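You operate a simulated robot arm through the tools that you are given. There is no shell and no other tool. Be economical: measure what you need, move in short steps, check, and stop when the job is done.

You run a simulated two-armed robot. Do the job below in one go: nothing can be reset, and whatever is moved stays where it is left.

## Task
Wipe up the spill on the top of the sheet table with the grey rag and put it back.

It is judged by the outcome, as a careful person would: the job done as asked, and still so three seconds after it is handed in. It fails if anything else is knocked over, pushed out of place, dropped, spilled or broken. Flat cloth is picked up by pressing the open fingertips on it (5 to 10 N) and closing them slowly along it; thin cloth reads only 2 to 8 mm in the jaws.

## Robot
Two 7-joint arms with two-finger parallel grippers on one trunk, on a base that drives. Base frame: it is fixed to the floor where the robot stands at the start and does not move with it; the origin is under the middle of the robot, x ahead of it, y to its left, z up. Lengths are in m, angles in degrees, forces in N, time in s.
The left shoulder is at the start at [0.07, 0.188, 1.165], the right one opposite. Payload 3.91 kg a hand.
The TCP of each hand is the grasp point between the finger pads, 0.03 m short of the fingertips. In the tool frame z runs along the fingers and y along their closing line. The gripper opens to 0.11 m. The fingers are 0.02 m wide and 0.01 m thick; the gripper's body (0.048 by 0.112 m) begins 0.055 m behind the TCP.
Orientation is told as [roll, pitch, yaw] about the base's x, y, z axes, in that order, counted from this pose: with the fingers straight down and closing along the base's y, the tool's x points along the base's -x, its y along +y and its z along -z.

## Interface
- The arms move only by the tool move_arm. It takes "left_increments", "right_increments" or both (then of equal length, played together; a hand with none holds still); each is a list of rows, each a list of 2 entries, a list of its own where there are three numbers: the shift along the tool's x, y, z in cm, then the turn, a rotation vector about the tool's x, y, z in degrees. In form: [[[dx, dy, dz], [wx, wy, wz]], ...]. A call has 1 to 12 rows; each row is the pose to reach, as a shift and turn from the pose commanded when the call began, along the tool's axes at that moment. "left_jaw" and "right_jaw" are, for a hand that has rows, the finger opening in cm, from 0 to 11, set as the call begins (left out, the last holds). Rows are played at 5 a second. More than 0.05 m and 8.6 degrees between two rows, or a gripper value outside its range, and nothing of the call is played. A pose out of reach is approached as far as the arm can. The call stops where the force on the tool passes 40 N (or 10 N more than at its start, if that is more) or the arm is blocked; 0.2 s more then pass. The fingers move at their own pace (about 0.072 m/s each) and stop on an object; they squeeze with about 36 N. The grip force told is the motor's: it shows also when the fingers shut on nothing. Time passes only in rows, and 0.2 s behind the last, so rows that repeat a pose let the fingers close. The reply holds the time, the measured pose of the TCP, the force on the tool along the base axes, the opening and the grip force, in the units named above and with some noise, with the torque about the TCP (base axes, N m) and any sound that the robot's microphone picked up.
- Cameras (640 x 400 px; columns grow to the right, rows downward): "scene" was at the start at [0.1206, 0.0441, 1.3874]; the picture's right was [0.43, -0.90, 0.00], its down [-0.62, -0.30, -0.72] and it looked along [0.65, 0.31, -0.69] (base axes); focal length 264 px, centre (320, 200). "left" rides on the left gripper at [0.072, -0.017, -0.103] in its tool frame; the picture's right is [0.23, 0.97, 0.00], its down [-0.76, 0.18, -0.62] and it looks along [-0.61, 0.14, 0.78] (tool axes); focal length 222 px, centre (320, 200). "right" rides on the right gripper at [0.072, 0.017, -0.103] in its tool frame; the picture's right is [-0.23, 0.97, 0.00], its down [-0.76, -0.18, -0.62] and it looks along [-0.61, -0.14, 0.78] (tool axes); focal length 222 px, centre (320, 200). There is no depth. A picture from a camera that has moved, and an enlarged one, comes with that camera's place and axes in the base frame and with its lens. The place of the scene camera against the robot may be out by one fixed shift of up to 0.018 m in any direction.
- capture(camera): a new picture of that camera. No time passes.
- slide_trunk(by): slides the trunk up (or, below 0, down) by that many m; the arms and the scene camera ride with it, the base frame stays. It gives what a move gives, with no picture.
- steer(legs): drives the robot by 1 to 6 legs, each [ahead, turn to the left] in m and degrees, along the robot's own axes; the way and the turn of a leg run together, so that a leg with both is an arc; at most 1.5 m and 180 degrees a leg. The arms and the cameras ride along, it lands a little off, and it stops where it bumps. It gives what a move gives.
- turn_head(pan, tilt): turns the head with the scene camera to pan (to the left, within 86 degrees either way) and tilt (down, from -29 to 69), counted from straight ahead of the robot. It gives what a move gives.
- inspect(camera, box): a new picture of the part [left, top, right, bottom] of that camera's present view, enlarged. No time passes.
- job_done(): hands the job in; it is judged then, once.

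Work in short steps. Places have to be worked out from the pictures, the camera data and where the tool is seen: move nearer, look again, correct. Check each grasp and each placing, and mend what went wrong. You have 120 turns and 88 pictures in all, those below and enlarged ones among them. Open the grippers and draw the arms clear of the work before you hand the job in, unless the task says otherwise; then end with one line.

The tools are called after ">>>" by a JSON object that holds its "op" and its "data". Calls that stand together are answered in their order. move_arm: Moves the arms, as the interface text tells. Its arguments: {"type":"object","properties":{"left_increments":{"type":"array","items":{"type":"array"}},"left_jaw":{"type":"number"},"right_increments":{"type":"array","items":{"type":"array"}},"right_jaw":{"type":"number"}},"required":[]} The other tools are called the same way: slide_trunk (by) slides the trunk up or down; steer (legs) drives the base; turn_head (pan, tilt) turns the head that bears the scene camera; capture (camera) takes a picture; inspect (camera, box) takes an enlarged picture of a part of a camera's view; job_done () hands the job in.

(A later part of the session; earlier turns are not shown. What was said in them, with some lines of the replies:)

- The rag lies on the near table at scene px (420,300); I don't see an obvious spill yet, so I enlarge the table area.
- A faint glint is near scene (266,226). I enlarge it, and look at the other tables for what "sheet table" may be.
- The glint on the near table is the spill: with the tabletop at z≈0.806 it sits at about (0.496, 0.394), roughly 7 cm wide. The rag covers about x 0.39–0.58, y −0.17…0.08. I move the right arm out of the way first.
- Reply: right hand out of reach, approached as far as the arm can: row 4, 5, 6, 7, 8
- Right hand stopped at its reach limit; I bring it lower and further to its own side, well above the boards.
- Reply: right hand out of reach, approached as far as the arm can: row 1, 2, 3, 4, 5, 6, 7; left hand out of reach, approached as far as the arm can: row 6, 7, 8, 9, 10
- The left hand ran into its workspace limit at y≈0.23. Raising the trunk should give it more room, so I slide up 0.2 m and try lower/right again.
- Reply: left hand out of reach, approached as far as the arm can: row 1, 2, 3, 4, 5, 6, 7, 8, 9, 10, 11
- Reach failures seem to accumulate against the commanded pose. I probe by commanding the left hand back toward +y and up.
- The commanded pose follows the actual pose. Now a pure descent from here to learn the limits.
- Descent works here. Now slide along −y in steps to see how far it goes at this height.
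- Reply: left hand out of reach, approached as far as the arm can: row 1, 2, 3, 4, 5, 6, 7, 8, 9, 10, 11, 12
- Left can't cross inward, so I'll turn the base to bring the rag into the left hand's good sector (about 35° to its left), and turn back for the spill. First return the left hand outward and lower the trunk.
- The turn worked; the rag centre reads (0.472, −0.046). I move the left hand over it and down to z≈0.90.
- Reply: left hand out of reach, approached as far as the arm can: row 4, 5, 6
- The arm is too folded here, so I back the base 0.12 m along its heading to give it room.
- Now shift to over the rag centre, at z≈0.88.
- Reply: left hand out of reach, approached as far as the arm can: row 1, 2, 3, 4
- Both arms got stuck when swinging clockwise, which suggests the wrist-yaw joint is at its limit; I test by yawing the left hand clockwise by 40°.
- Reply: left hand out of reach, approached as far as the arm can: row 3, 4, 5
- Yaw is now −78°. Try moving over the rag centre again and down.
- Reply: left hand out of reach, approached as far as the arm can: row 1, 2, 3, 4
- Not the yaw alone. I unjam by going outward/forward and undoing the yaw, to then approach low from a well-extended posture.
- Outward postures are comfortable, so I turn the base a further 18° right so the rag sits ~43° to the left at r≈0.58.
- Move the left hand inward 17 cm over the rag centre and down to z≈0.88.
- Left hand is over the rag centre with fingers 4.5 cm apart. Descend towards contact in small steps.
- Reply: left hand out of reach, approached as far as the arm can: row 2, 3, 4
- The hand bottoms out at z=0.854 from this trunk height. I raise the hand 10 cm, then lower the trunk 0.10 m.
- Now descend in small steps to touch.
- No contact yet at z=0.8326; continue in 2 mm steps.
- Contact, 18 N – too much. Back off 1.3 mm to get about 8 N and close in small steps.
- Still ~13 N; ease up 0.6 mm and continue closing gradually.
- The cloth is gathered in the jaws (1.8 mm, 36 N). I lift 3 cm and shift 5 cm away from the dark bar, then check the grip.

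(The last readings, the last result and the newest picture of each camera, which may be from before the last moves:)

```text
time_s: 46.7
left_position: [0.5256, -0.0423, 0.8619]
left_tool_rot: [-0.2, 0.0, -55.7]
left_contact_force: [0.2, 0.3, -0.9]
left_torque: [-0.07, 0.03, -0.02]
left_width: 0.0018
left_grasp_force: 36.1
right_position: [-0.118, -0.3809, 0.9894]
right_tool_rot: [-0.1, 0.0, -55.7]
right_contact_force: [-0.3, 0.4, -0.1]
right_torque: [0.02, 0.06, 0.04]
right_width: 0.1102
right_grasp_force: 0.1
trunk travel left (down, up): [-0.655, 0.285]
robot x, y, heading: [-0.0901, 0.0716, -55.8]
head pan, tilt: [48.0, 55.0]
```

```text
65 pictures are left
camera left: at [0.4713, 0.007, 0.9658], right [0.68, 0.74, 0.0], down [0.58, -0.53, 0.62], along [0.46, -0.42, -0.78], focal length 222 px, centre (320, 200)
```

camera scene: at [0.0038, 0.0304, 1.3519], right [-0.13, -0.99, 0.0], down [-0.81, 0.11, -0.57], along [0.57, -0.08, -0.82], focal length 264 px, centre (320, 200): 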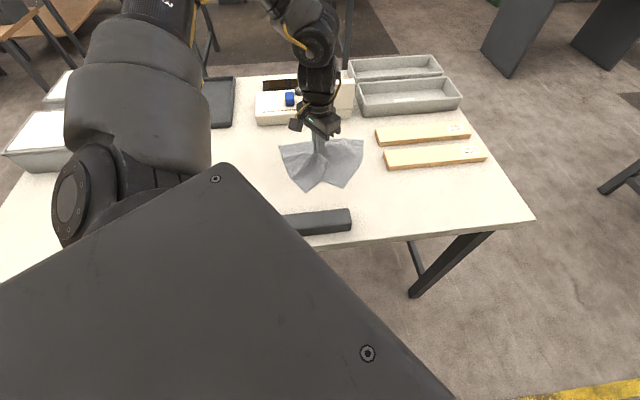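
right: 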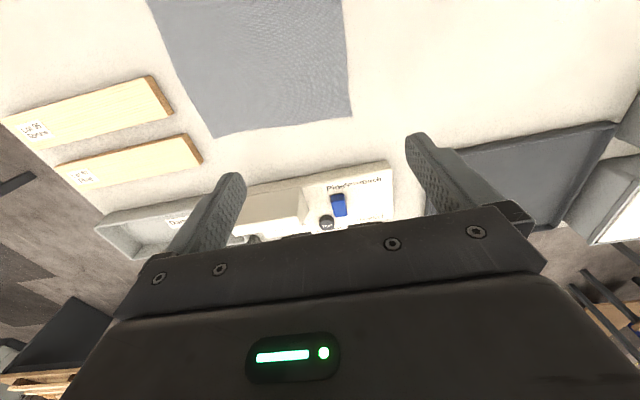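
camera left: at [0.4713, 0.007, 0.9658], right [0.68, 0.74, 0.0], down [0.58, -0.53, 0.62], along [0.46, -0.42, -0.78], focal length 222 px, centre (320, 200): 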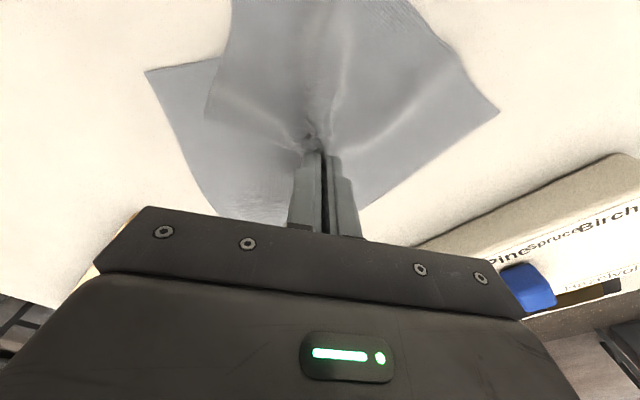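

Grip holds. Turn the base 40° left to carry the rag to the spill area.

>>> {"op": "steer", "data": {"legs": [[0, 20], [0, 20]]}}

>>> {"op": "turn_head", "data": {"pan": 45, "tilt": 50}}

>>> {"op": "capture", "data": {"camera": "scene"}}

>>> {"op": "capture", "data": {"camera": "left"}}

```text
time_s: 49.2
left_position: [0.459, 0.3744, 0.8612]
left_tool_rot: [-0.3, 0.0, -16.3]
left_contact_force: [0.1, 0.6, -0.3]
left_torque: [-0.01, -0.01, -0.01]
left_width: 0.0018
left_grasp_force: 35.6
right_position: [0.1771, -0.2949, 0.9887]
right_tool_rot: [0.1, 0.0, -16.5]
right_contact_force: [1.3, 0.7, 0.1]
right_torque: [-0.02, 0.01, -0.01]
right_width: 0.1102
right_grasp_force: 0.1
trunk travel left (down, up): [-0.655, 0.285]
robot x, y, heading: [-0.0945, 0.0736, -16.3]
head pan, tilt: [48.0, 55.0]
```

```text
time_s: 49.9
left_position: [0.4592, 0.3753, 0.8608]
left_tool_rot: [-0.2, 0.0, -16.3]
left_contact_force: [0.2, -0.4, -0.9]
left_torque: [-0.01, 0.0, -0.08]
left_width: 0.002
left_grasp_force: 36.2
right_position: [0.1775, -0.2949, 0.9898]
right_tool_rot: [-0.1, 0.0, -16.5]
right_contact_force: [-0.1, 0.0, 0.4]
right_torque: [0.02, -0.03, 0.01]
right_width: 0.11
right_grasp_force: 0.0
trunk travel left (down, up): [-0.655, 0.285]
robot x, y, heading: [-0.0911, 0.0734, -16.6]
head pan, tilt: [45.0, 50.0]
```

```text
64 pictures are left
camera scene: at [0.0194, 0.1044, 1.3583], right [0.48, -0.88, 0.0], down [-0.67, -0.37, -0.64], along [0.56, 0.31, -0.77], focal length 264 px, centre (320, 200)
```

scene: 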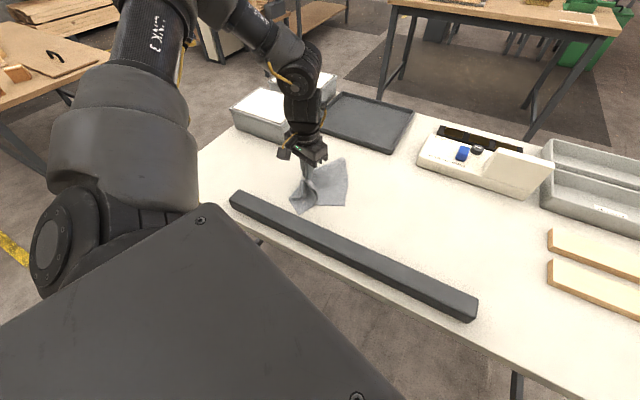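

```text
63 pictures are left
camera left: at [0.385, 0.3787, 0.9658], right [0.06, 1.0, 0.0], down [0.78, -0.04, 0.62], along [0.62, -0.04, -0.78], focal length 222 px, centre (320, 200)
```

left: 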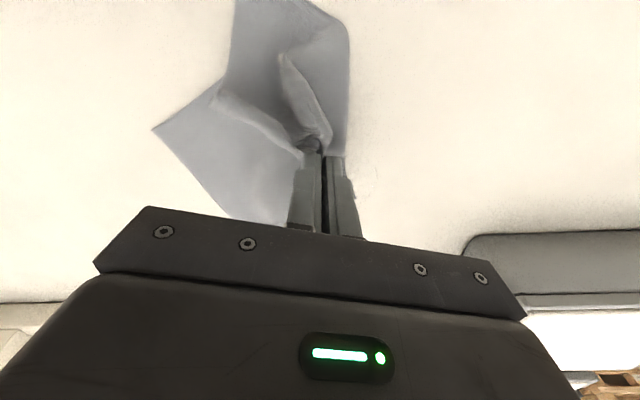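

The rag is beside the spill (estimated (0.50, 0.398), about 7×5 cm). Lower until light contact, then wipe.

>>> {"op": "move_arm", "data": {"left_increments": [[[0, 0, 1.5], [0, 0, 0]], [[0, 0, 2.5], [0, 0, 0]], [[0, 0, 2.9], [0, 0, 0]]]}}

```text
time_s: 50.7
left_position: [0.459, 0.3754, 0.8342]
left_tool_rot: [-0.2, -0.1, -16.3]
left_contact_force: [0.9, 1.6, 4.6]
left_torque: [-0.06, -0.03, -0.03]
left_width: 0.0017
left_grasp_force: 35.5
right_position: [0.1768, -0.2951, 0.989]
right_tool_rot: [0.0, 0.0, -16.3]
right_contact_force: [0.2, 0.2, -0.2]
right_torque: [-0.04, 0.0, -0.01]
right_width: 0.1103
right_grasp_force: 0.0
trunk travel left (down, up): [-0.655, 0.285]
robot x, y, heading: [-0.0913, 0.0729, -16.1]
head pan, tilt: [45.0, 50.0]
```

Contact at ~5 N. Stroke across the spill with a small extra press: first pass in rows along tool y.

>>> {"op": "move_arm", "data": {"left_increments": [[[0, -2, 0.1], [0, 0, 0]], [[0, 1, 0.1], [0, 0, 0]], [[0, 5, 0.1], [0, 0, 0]], [[0, 9, 0.1], [0, 0, 0]], [[-2, 9, 0.1], [0, 0, 0]], [[-2, 5, 0.1], [0, 0, 0]], [[-2, 1, 0.1], [0, 0, 0]], [[-2, -2, 0.1], [0, 0, 0]], [[-4, -2, 0.1], [0, 0, 0]], [[-4, 1, 0.1], [0, 0, 0]], [[-4, 5, 0.1], [0, 0, 0]], [[-4, 9, 0.1], [0, 0, 0]]]}}

>>> {"op": "capture", "data": {"camera": "left"}}

```text
time_s: 53.3
left_position: [0.5216, 0.4531, 0.8342]
left_tool_rot: [-0.2, 0.0, -16.3]
left_contact_force: [-0.4, -0.4, 3.1]
left_torque: [-0.07, 0.0, -0.05]
left_width: 0.0016
left_grasp_force: 36.2
right_position: [0.177, -0.2941, 0.9891]
right_tool_rot: [0.1, 0.0, -16.4]
right_contact_force: [-0.1, 0.6, -0.3]
right_torque: [-0.02, -0.03, -0.01]
right_width: 0.1098
right_grasp_force: 0.1
trunk travel left (down, up): [-0.655, 0.285]
robot x, y, heading: [-0.0956, 0.0755, -16.1]
head pan, tilt: [45.0, 50.0]
```

```text
62 pictures are left
camera left: at [0.4472, 0.4565, 0.9389], right [0.06, 1.0, 0.0], down [0.78, -0.04, 0.62], along [0.62, -0.04, -0.78], focal length 222 px, centre (320, 200)
```

left: 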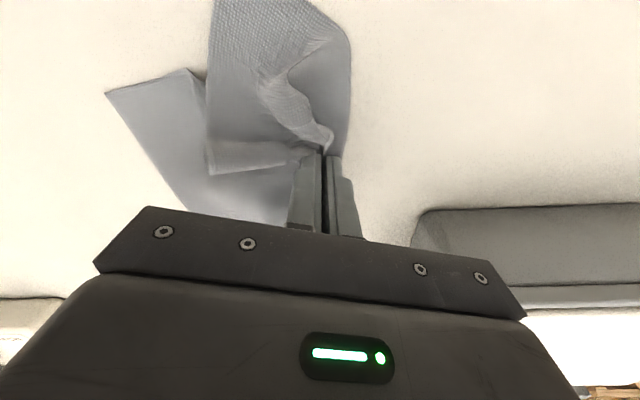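

Force is only 3 N now; press ~1.5 mm more and continue farther rows, then return.

>>> {"op": "move_arm", "data": {"left_increments": [[[0, -1, 0.15], [0, 0, 0]], [[-2, -1, 0.15], [0, 0, 0]], [[-2, -5, 0.15], [0, 0, 0]], [[-2, -9, 0.15], [0, 0, 0]], [[-2, -11, 0.15], [0, 0, 0]], [[-3.8, -11, 0.15], [0, 0, 0]], [[-3.8, -7, 0.15], [0, 0, 0]], [[-3.8, -3, 0.15], [0, 0, 0]], [[-1, -2, 0.15], [0, 0, 0]], [[-1, -6, 0.15], [0, 0, 0]], [[-1, -10, 0.15], [0, 0, 0]], [[-1, -11, 0.15], [0, 0, 0]]]}}

>>> {"op": "move_arm", "data": {"left_increments": [[[2, 0, 0.05], [0, 0, 0]], [[2, 4, 0.05], [0, 0, 0]], [[2, 8, 0.05], [0, 0, 0]], [[2, 11, 0.05], [0, 0, 0]], [[4, 11, 0.05], [0, 0, 0]], [[4, 7, 0.05], [0, 0, 0]], [[4, 3, 0.05], [0, 0, 0]], [[4, 0, 0.05], [0, 0, 0]], [[3, -4, 0.05], [0, 0, 0]]]}}

>>> {"op": "capture", "data": {"camera": "scene"}}

```text
time_s: 54.5
left_position: [0.5128, 0.3417, 0.8321]
left_tool_rot: [0.0, -0.3, -16.4]
left_contact_force: [-6.2, 1.9, 24.5]
left_torque: [-0.17, 0.19, -0.11]
left_width: 0.0019
left_grasp_force: 36.1
right_position: [0.175, -0.2947, 0.9894]
right_tool_rot: [0.1, -0.2, -16.4]
right_contact_force: [0.4, 0.4, -0.1]
right_torque: [0.01, 0.03, 0.01]
right_width: 0.1098
right_grasp_force: 0.0
trunk travel left (down, up): [-0.655, 0.285]
robot x, y, heading: [-0.0949, 0.0721, -16.3]
head pan, tilt: [45.0, 50.0]
stopped in row 6 (left hand): the force on the tool passed its limit (the readings are from after the stop); the commanded pose is now the measured one
```

```text
time_s: 55.8
left_position: [0.5079, 0.4557, 0.8335]
left_tool_rot: [0.3, -0.8, -16.1]
left_contact_force: [-1.7, -1.5, 15.2]
left_torque: [-0.27, 0.11, -0.06]
left_width: 0.002
left_grasp_force: 35.8
right_position: [0.1741, -0.2947, 0.9891]
right_tool_rot: [0.0, -0.1, -16.4]
right_contact_force: [-0.1, 0.5, 0.6]
right_torque: [-0.01, 0.01, 0.0]
right_width: 0.11
right_grasp_force: 0.1
trunk travel left (down, up): [-0.655, 0.285]
robot x, y, heading: [-0.0879, 0.0722, -16.0]
head pan, tilt: [45.0, 50.0]
stopped in row 6 (left hand): the force on the tool passed its limit (the readings are from after the stop); the commanded pose is now the measured one
```

```text
61 pictures are left
camera scene: at [0.0167, 0.1035, 1.3584], right [0.48, -0.88, 0.0], down [-0.67, -0.37, -0.64], along [0.56, 0.31, -0.76], focal length 264 px, centre (320, 200)
```

scene: 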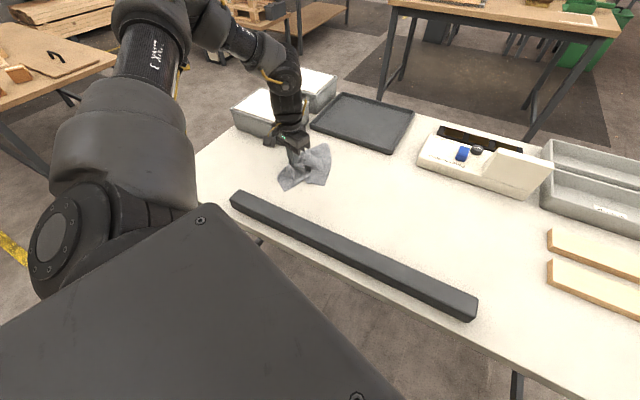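

Force spiked where cloth bunched, but the area got wiped. Lift and move aside toward −y to inspect.

>>> {"op": "move_arm", "data": {"left_increments": [[[0, 0, -3], [0, 0, 0]], [[0, -3, -6], [0, 0, 0]], [[0, -7, -6], [0, 0, 0]], [[0, -11, -6], [0, 0, 0]], [[0, -15, -6], [0, 0, 0]], [[0, -19, -6], [0, 0, 0]]]}}

>>> {"op": "inspect", "data": {"camera": "scene", "box": [230, 120, 390, 220]}}

```text
time_s: 57.2
left_position: [0.4566, 0.2731, 0.8906]
left_tool_rot: [0.4, -0.6, -16.0]
left_contact_force: [0.2, -0.6, -0.2]
left_torque: [0.05, -0.02, -0.01]
left_width: 0.0015
left_grasp_force: 36.1
right_position: [0.1781, -0.2967, 0.9881]
right_tool_rot: [0.0, 0.2, -16.4]
right_contact_force: [0.5, -0.5, -0.1]
right_torque: [0.02, 0.04, 0.0]
right_width: 0.1098
right_grasp_force: 0.1
trunk travel left (down, up): [-0.655, 0.285]
robot x, y, heading: [-0.0899, 0.0741, -16.2]
head pan, tilt: [45.0, 50.0]
```

```text
4.00 times, centred on (310, 170) of scene
camera zoom: at [0.0199, 0.1021, 1.3584], right [0.48, -0.88, 0.0], down [-0.67, -0.37, -0.64], along [0.56, 0.31, -0.77], focal length 1055 px, centre (360, 320)
```

zoom: 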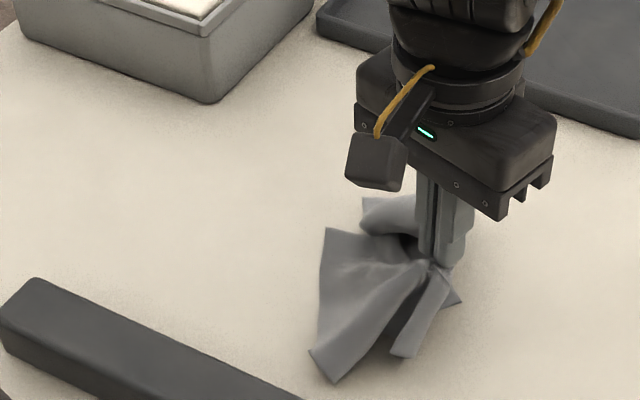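

Cloth still covers the view; I turn the base 20° right (on the way back anyway), then look at the spill place.

>>> {"op": "steer", "data": {"legs": [[0, -20]]}}

>>> {"op": "turn_head", "data": {"pan": 65, "tilt": 45}}

>>> {"op": "capture", "data": {"camera": "scene"}}

```text
time_s: 58.7
left_position: [0.4917, 0.0735, 0.8907]
left_tool_rot: [0.3, -0.6, -36.2]
left_contact_force: [-0.1, 0.2, -0.2]
left_torque: [-0.03, -0.01, 0.01]
left_width: 0.0016
left_grasp_force: 36.7
right_position: [0.0337, -0.3653, 0.9886]
right_tool_rot: [0.1, 0.0, -36.5]
right_contact_force: [-0.4, -0.4, 1.4]
right_torque: [-0.03, 0.01, -0.01]
right_width: 0.11
right_grasp_force: 0.0
trunk travel left (down, up): [-0.655, 0.285]
robot x, y, heading: [-0.0966, 0.0705, -36.3]
head pan, tilt: [45.0, 50.0]
```

```text
time_s: 59.5
left_position: [0.4923, 0.073, 0.8899]
left_tool_rot: [0.3, -0.6, -36.3]
left_contact_force: [0.4, 0.0, -0.4]
left_torque: [-0.01, -0.06, 0.03]
left_width: 0.002
left_grasp_force: 36.2
right_position: [0.0344, -0.3642, 0.9885]
right_tool_rot: [0.0, 0.0, -36.5]
right_contact_force: [0.2, 0.2, -0.1]
right_torque: [0.0, -0.01, 0.0]
right_width: 0.11
right_grasp_force: 0.0
trunk travel left (down, up): [-0.655, 0.285]
robot x, y, heading: [-0.0936, 0.0733, -36.4]
head pan, tilt: [65.0, 45.0]
```

```text
59 pictures are left
camera scene: at [0.0157, 0.0902, 1.3653], right [0.48, -0.88, 0.0], down [-0.62, -0.34, -0.71], along [0.62, 0.34, -0.71], focal length 264 px, centre (320, 200)
```

scene: 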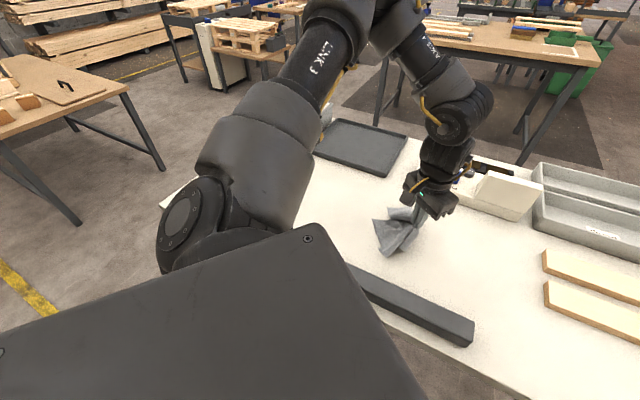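

The spot should be near px (307,199), right at the arm's edge; enlarge it.

>>> {"op": "inspect", "data": {"camera": "scene", "box": [270, 160, 390, 235]}}

```text
5.33 times, centred on (330, 198) of scene
camera zoom: at [0.0157, 0.0902, 1.3653], right [0.48, -0.88, 0.0], down [-0.62, -0.34, -0.71], along [0.62, 0.34, -0.71], focal length 1406 px, centre (267, 213)
```

zoom: 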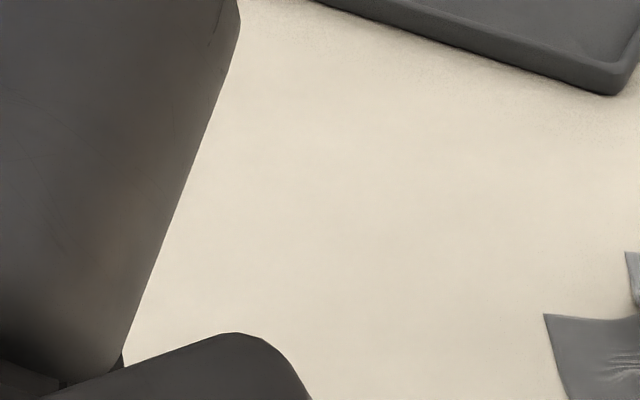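

The visible half is clean; turn back 10° left so that arm and cloth both clear the view.

>>> {"op": "steer", "data": {"legs": [[0, 11]]}}

>>> {"op": "turn_head", "data": {"pan": 56, "tilt": 45}}

>>> {"op": "capture", "data": {"camera": "scene"}}

>>> {"op": "inspect", "data": {"camera": "scene", "box": [240, 150, 380, 238]}}

```text
time_s: 60.7
left_position: [0.4826, 0.188, 0.8897]
left_tool_rot: [0.2, -0.5, -24.9]
left_contact_force: [0.4, 0.0, -0.2]
left_torque: [-0.03, 0.02, -0.02]
left_width: 0.0021
left_grasp_force: 35.8
right_position: [0.1191, -0.3319, 0.9888]
right_tool_rot: [0.0, -0.1, -25.2]
right_contact_force: [0.2, 0.2, 0.1]
right_torque: [0.01, 0.0, 0.01]
right_width: 0.1099
right_grasp_force: 0.1
trunk travel left (down, up): [-0.655, 0.285]
robot x, y, heading: [-0.0932, 0.0735, -25.0]
head pan, tilt: [65.0, 45.0]
```

```text
time_s: 61.4
left_position: [0.4809, 0.1877, 0.8911]
left_tool_rot: [0.2, -0.6, -24.9]
left_contact_force: [0.3, -0.1, -0.1]
left_torque: [-0.04, 0.01, 0.01]
left_width: 0.0019
left_grasp_force: 36.2
right_position: [0.1172, -0.3312, 0.9898]
right_tool_rot: [-0.1, 0.1, -25.1]
right_contact_force: [-0.2, 0.4, -0.5]
right_torque: [-0.01, 0.02, 0.02]
right_width: 0.1102
right_grasp_force: 0.0
trunk travel left (down, up): [-0.655, 0.285]
robot x, y, heading: [-0.0933, 0.0731, -24.9]
head pan, tilt: [56.0, 45.0]
```

```text
57 pictures are left
camera scene: at [0.019, 0.1017, 1.3653], right [0.51, -0.86, 0.0], down [-0.61, -0.36, -0.71], along [0.61, 0.36, -0.71], focal length 264 px, centre (320, 200)
```

scene: 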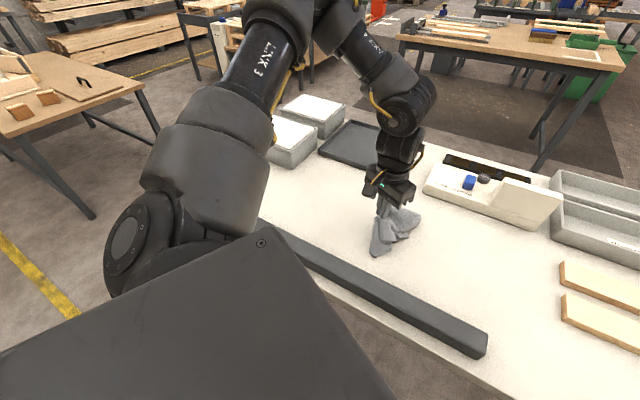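

```text
4.55 times, centred on (310, 194) of scene
camera zoom: at [0.019, 0.1017, 1.3653], right [0.51, -0.86, 0.0], down [-0.61, -0.36, -0.71], along [0.61, 0.36, -0.71], focal length 1199 px, centre (366, 227)
```

zoom: 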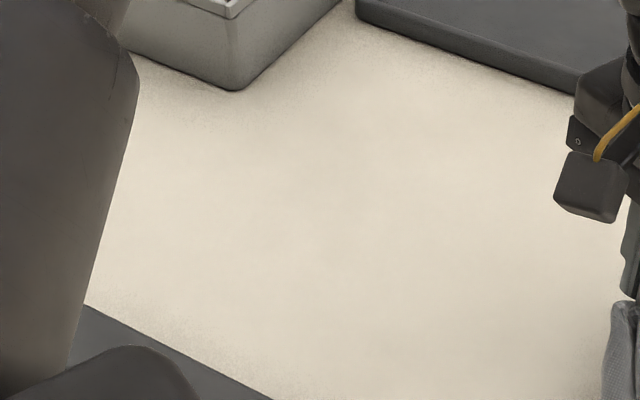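

No spill glint remains at the expected zoom (350,227). One tighter look to be sure.

>>> {"op": "inspect", "data": {"camera": "scene", "box": [275, 172, 345, 216]}}

```text
9.09 times, centred on (310, 194) of scene
camera zoom: at [0.019, 0.1017, 1.3653], right [0.51, -0.86, 0.0], down [-0.61, -0.36, -0.71], along [0.61, 0.36, -0.71], focal length 2397 px, centre (411, 254)
```

zoom: 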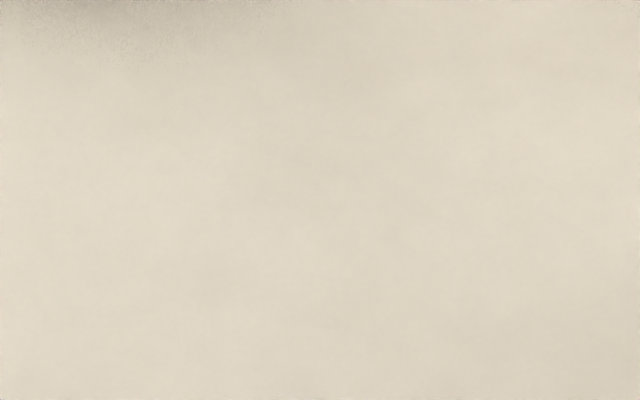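

The spot is clean. Now bring the rag back: lift a bit so it hangs free and turn 25° right.

>>> {"op": "move_arm", "data": {"left_increments": [[[0, 0, -4], [0, 0, 0]], [[0, 0, -8], [0, 0, 0]]]}}

>>> {"op": "steer", "data": {"legs": [[0, -27]]}}

>>> {"op": "turn_head", "data": {"pan": 46, "tilt": 52}}

>>> {"op": "capture", "data": {"camera": "scene"}}

>>> {"op": "capture", "data": {"camera": "left"}}

```text
time_s: 62.0
left_position: [0.4758, 0.1858, 0.9722]
left_tool_rot: [0.4, -0.5, -25.0]
left_contact_force: [0.2, 1.0, -0.2]
left_torque: [-0.01, -0.02, 0.0]
left_width: 0.002
left_grasp_force: 35.7
right_position: [0.115, -0.331, 0.9894]
right_tool_rot: [0.0, -0.1, -25.2]
right_contact_force: [-0.3, -0.2, 0.2]
right_torque: [0.0, -0.04, 0.0]
right_width: 0.11
right_grasp_force: 0.1
trunk travel left (down, up): [-0.655, 0.285]
robot x, y, heading: [-0.0943, 0.0754, -25.3]
head pan, tilt: [56.0, 45.0]
```

```text
time_s: 63.8
left_position: [0.4652, -0.0897, 0.9728]
left_tool_rot: [0.3, -0.6, -52.3]
left_contact_force: [-0.8, 0.1, -0.8]
left_torque: [0.02, 0.01, 0.05]
left_width: 0.0017
left_grasp_force: 35.7
right_position: [-0.092, -0.3823, 0.9892]
right_tool_rot: [0.0, 0.0, -52.7]
right_contact_force: [0.1, -0.2, 0.0]
right_torque: [0.04, -0.02, 0.02]
right_width: 0.1101
right_grasp_force: 0.0
trunk travel left (down, up): [-0.655, 0.285]
robot x, y, heading: [-0.0904, 0.0774, -52.4]
head pan, tilt: [56.0, 45.0]
```

```text
time_s: 64.5
left_position: [0.4647, -0.0894, 0.9721]
left_tool_rot: [0.3, -0.6, -52.3]
left_contact_force: [-0.3, -0.3, -0.1]
left_torque: [-0.02, 0.02, 0.04]
left_width: 0.0017
left_grasp_force: 36.0
right_position: [-0.0924, -0.3828, 0.989]
right_tool_rot: [0.1, 0.0, -52.7]
right_contact_force: [-0.2, -0.1, -0.1]
right_torque: [0.0, -0.02, 0.01]
right_width: 0.11
right_grasp_force: 0.0
trunk travel left (down, up): [-0.655, 0.285]
robot x, y, heading: [-0.0939, 0.0694, -52.5]
head pan, tilt: [46.0, 52.0]
```

```text
54 pictures are left
camera scene: at [0.0087, 0.0325, 1.3558], right [-0.11, -0.99, 0.0], down [-0.78, 0.09, -0.62], along [0.61, -0.07, -0.79], focal length 264 px, centre (320, 200)
```

scene: 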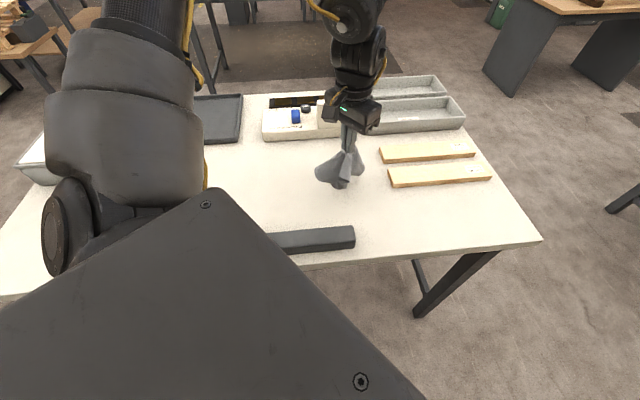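

```text
53 pictures are left
camera left: at [0.4063, -0.0432, 1.0766], right [0.63, 0.78, 0.0], down [0.6, -0.49, 0.63], along [0.49, -0.4, -0.78], focal length 222 px, centre (320, 200)
```

left: 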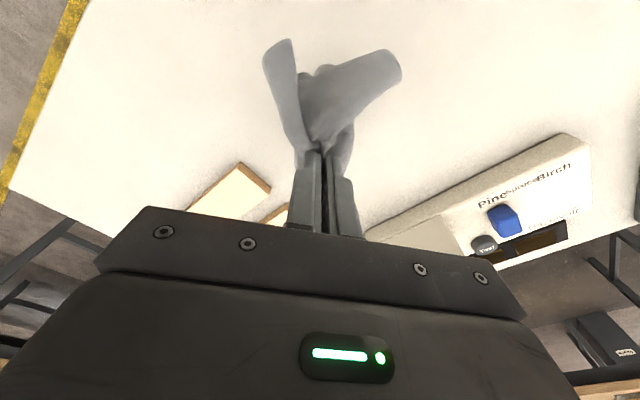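

The rag hangs in the jaws. Position over its original centre (0.475, −0.045) and lower it gradually to the table.

>>> {"op": "move_arm", "data": {"left_increments": [[[1.5, 1.8, 1], [0, 0, 1.6]], [[2.9, 3.5, 3], [0, 0, 3.3]], [[2.9, 3.5, 5], [0, 0, 3.3]], [[2.9, 3.5, 7], [0, 0, 3.3]], [[2.9, 3.5, 9], [0, 0, 3.3]], [[2.9, 3.5, 11], [0, 0, 3.3]], [[2.9, 3.5, 12.5], [0, 0, 3.3]], [[2.9, 3.5, 13.5], [0, 0, 3.3]]]}}

>>> {"op": "capture", "data": {"camera": "left"}}

>>> {"op": "inspect", "data": {"camera": "scene", "box": [240, 80, 440, 205]}}

```text
time_s: 66.3
left_position: [0.477, -0.0463, 0.84]
left_tool_rot: [0.4, -0.6, -55.7]
left_contact_force: [-0.5, 1.2, 5.7]
left_torque: [-0.03, 0.01, 0.05]
left_width: 0.0019
left_grasp_force: 35.7
right_position: [-0.0931, -0.3836, 0.9894]
right_tool_rot: [0.1, 0.0, -52.7]
right_contact_force: [0.7, -0.5, -0.1]
right_torque: [-0.01, -0.01, -0.02]
right_width: 0.11
right_grasp_force: 0.1
trunk travel left (down, up): [-0.655, 0.285]
robot x, y, heading: [-0.0873, 0.0747, -52.6]
head pan, tilt: [46.0, 52.0]
```

```text
52 pictures are left
camera left: at [0.421, 0.0041, 0.9428], right [0.68, 0.74, 0.0], down [0.57, -0.53, 0.63], along [0.47, -0.43, -0.77], focal length 222 px, centre (320, 200)
```

left: 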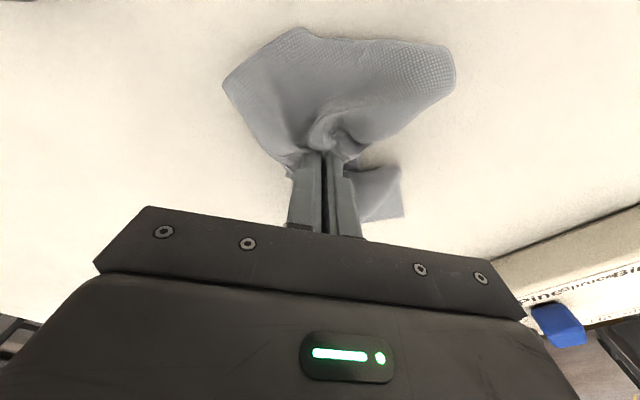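

```text
3.20 times, centred on (340, 142) of scene
camera zoom: at [0.0077, 0.0328, 1.356], right [-0.11, -0.99, 0.0], down [-0.78, 0.09, -0.62], along [0.61, -0.07, -0.79], focal length 844 px, centre (256, 384)
```

zoom: 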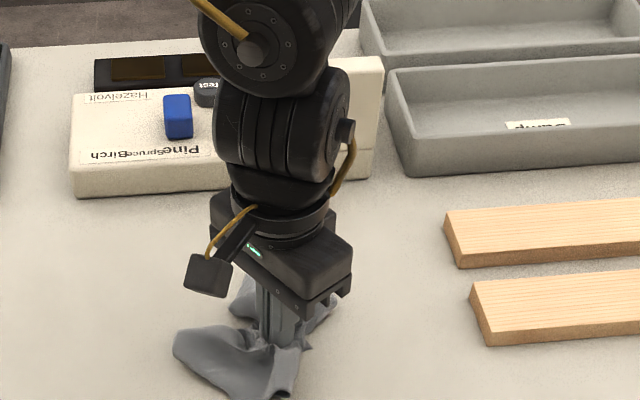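

The rag rests at its old centre. Release it and lift away to see how it lies.

>>> {"op": "move_arm", "data": {"left_increments": [[[0, 0, 0], [0, 0, 0]], [[0, 0, 0], [0, 0, 0]], [[0, 0, -1], [0, 0, 0]], [[0, 0, -4], [0, 0, 0]], [[0, 0, -8], [0, 0, 0]], [[0, 0, -12], [0, 0, 0]]], "left_jaw": 3}}

>>> {"op": "capture", "data": {"camera": "left"}}

>>> {"op": "inspect", "data": {"camera": "scene", "box": [240, 100, 440, 225]}}

```text
time_s: 67.7
left_position: [0.4759, -0.0451, 0.9587]
left_tool_rot: [0.4, -0.6, -55.7]
left_contact_force: [-1.0, 0.3, -0.1]
left_torque: [0.02, -0.01, 0.0]
left_width: 0.03
left_grasp_force: 0.0
right_position: [-0.094, -0.3821, 0.9887]
right_tool_rot: [0.1, -0.1, -52.8]
right_contact_force: [-0.2, 0.1, -0.7]
right_torque: [-0.01, -0.01, 0.01]
right_width: 0.1101
right_grasp_force: 0.0
trunk travel left (down, up): [-0.655, 0.285]
robot x, y, heading: [-0.0907, 0.0716, -52.5]
head pan, tilt: [46.0, 52.0]
```

```text
50 pictures are left
camera left: at [0.4196, 0.0046, 1.0633], right [0.68, 0.74, 0.0], down [0.57, -0.53, 0.63], along [0.47, -0.42, -0.78], focal length 222 px, centre (320, 200)
```

left: 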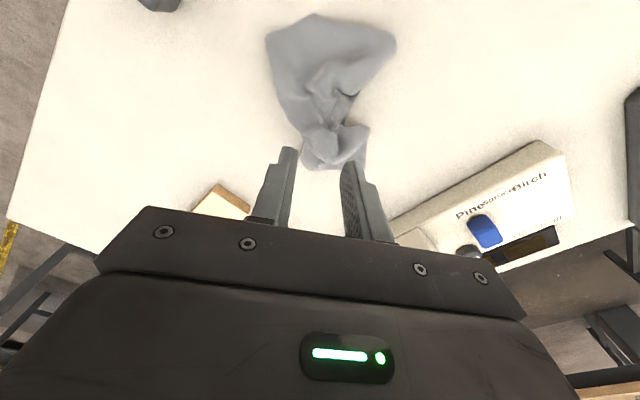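

```text
3.20 times, centred on (340, 162) of scene
camera zoom: at [0.0075, 0.0332, 1.3558], right [-0.11, -0.99, 0.0], down [-0.78, 0.09, -0.62], along [0.61, -0.07, -0.79], focal length 844 px, centre (256, 320)
```

zoom: 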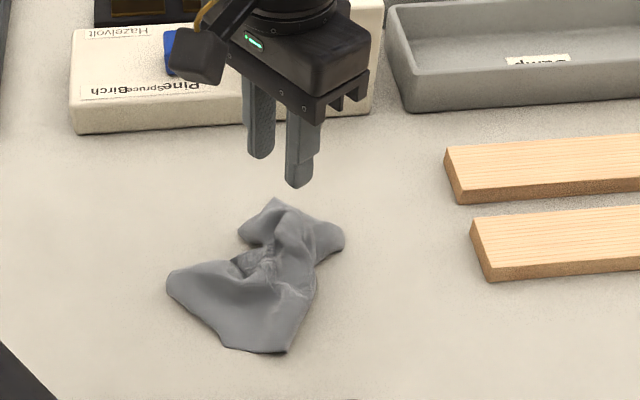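

The rag lies at its old spot, though crumpled. Before deciding on tidying, I verify the wiped spot from the original viewpoint: raise the left hand and drive back to the start pose.

>>> {"op": "move_arm", "data": {"left_increments": [[[0, 2, -4], [0, 0, 0]], [[-2, 4, -8], [0, 0, 0]], [[-3, 6, -11], [0, 0, 0]]]}}

>>> {"op": "steer", "data": {"legs": [[0, 14.5], [0.12, 0], [0, 38]]}}

>>> {"op": "turn_head", "data": {"pan": 25.6, "tilt": 43.6}}

>>> {"op": "capture", "data": {"camera": "scene"}}

>>> {"op": "inspect", "data": {"camera": "scene", "box": [220, 195, 320, 260]}}

```text
time_s: 68.5
left_position: [0.5407, -0.0346, 1.0679]
left_tool_rot: [0.3, -0.5, -55.6]
left_contact_force: [-0.2, -0.1, 0.3]
left_torque: [0.0, 0.03, 0.01]
left_width: 0.0301
left_grasp_force: 0.0
right_position: [-0.091, -0.3827, 0.99]
right_tool_rot: [0.0, 0.0, -52.7]
right_contact_force: [0.4, -0.7, -0.5]
right_torque: [0.01, 0.02, -0.02]
right_width: 0.1099
right_grasp_force: 0.0
trunk travel left (down, up): [-0.655, 0.285]
robot x, y, heading: [-0.0904, 0.0732, -52.5]
head pan, tilt: [46.0, 52.0]
```

```text
time_s: 72.3
left_position: [0.4723, 0.4337, 1.0679]
left_tool_rot: [0.4, -0.4, -3.6]
left_contact_force: [-0.7, 0.2, 0.4]
left_torque: [0.01, 0.0, -0.01]
left_width: 0.0299
left_grasp_force: 0.1
right_position: [0.3581, -0.2799, 0.9885]
right_tool_rot: [0.0, 0.0, -0.6]
right_contact_force: [0.1, 0.7, 0.5]
right_torque: [0.02, -0.01, -0.05]
right_width: 0.1099
right_grasp_force: 0.0
trunk travel left (down, up): [-0.655, 0.285]
robot x, y, heading: [-0.0002, 0.0014, -0.6]
head pan, tilt: [46.0, 52.0]
```

```text
time_s: 73.2
left_position: [0.4733, 0.4333, 1.0672]
left_tool_rot: [0.3, -0.5, -3.6]
left_contact_force: [0.2, -0.3, -0.5]
left_torque: [0.0, 0.0, -0.01]
left_width: 0.0303
left_grasp_force: 0.0
right_position: [0.3579, -0.2787, 0.9896]
right_tool_rot: [0.1, 0.0, -0.6]
right_contact_force: [0.3, 1.0, 0.9]
right_torque: [0.04, -0.02, -0.02]
right_width: 0.1098
right_grasp_force: 0.1
trunk travel left (down, up): [-0.655, 0.285]
robot x, y, heading: [-0.0006, -0.0006, -0.4]
head pan, tilt: [25.6, 43.6]
```

```text
48 pictures are left
camera scene: at [0.1196, 0.0437, 1.3673], right [0.43, -0.9, 0.0], down [-0.62, -0.29, -0.72], along [0.66, 0.31, -0.69], focal length 264 px, centre (320, 200)
```

scene: 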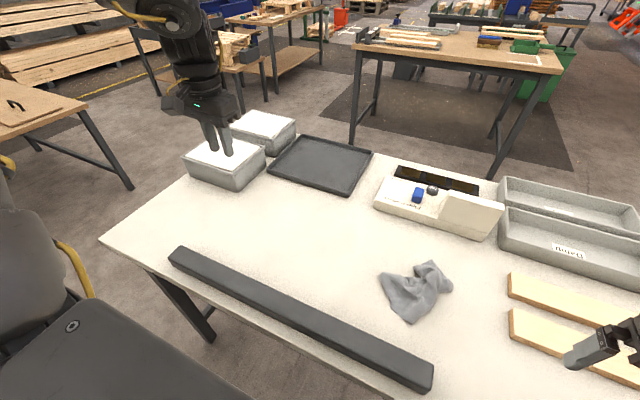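

```text
6.15 times, centred on (270, 228) of scene
camera zoom: at [0.1196, 0.0437, 1.3673], right [0.43, -0.9, 0.0], down [-0.62, -0.29, -0.72], along [0.66, 0.31, -0.69], focal length 1623 px, centre (628, 31)
```

zoom: 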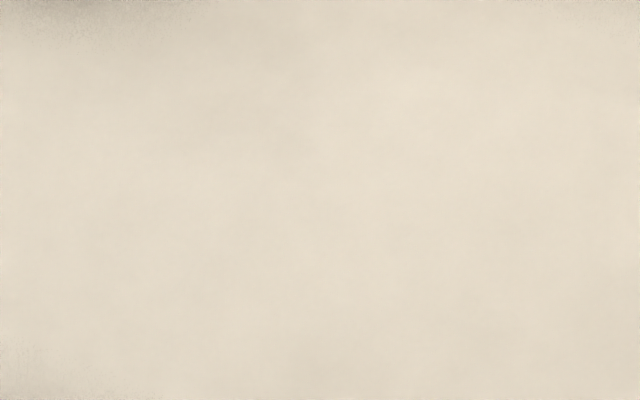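

The spill is gone from the original viewpoint, the rag lies in its old place, and nothing else has moved. Open the left gripper fully and finish.

>>> {"op": "move_arm", "data": {"left_increments": [[[0, 0, -1], [0, 0, 0]], [[0, 0, -2], [0, 0, 0]], [[0, 0, -2], [0, 0, 0]]], "left_jaw": 11}}

>>> {"op": "job_done", "data": {}}

```text
time_s: 74.0
left_position: [0.4734, 0.4336, 1.0881]
left_tool_rot: [0.3, -0.5, -3.7]
left_contact_force: [-0.6, -0.7, -0.4]
left_torque: [-0.01, 0.04, 0.0]
left_width: 0.1101
left_grasp_force: 0.1
right_position: [0.3571, -0.2794, 0.9892]
right_tool_rot: [0.0, 0.1, -0.6]
right_contact_force: [-0.6, -0.6, 1.2]
right_torque: [0.0, -0.01, 0.01]
right_width: 0.11
right_grasp_force: 0.0
trunk travel left (down, up): [-0.655, 0.285]
robot x, y, heading: [-0.004, 0.0032, -0.1]
head pan, tilt: [25.6, 43.6]
```

```text
The job is handed in.
```

I wiped up the spill and put the grey rag back in its original spot, but it lies crumpled rather than flat as it was; from the starting viewpoint no trace of the spill shows and nothing else looks moved.
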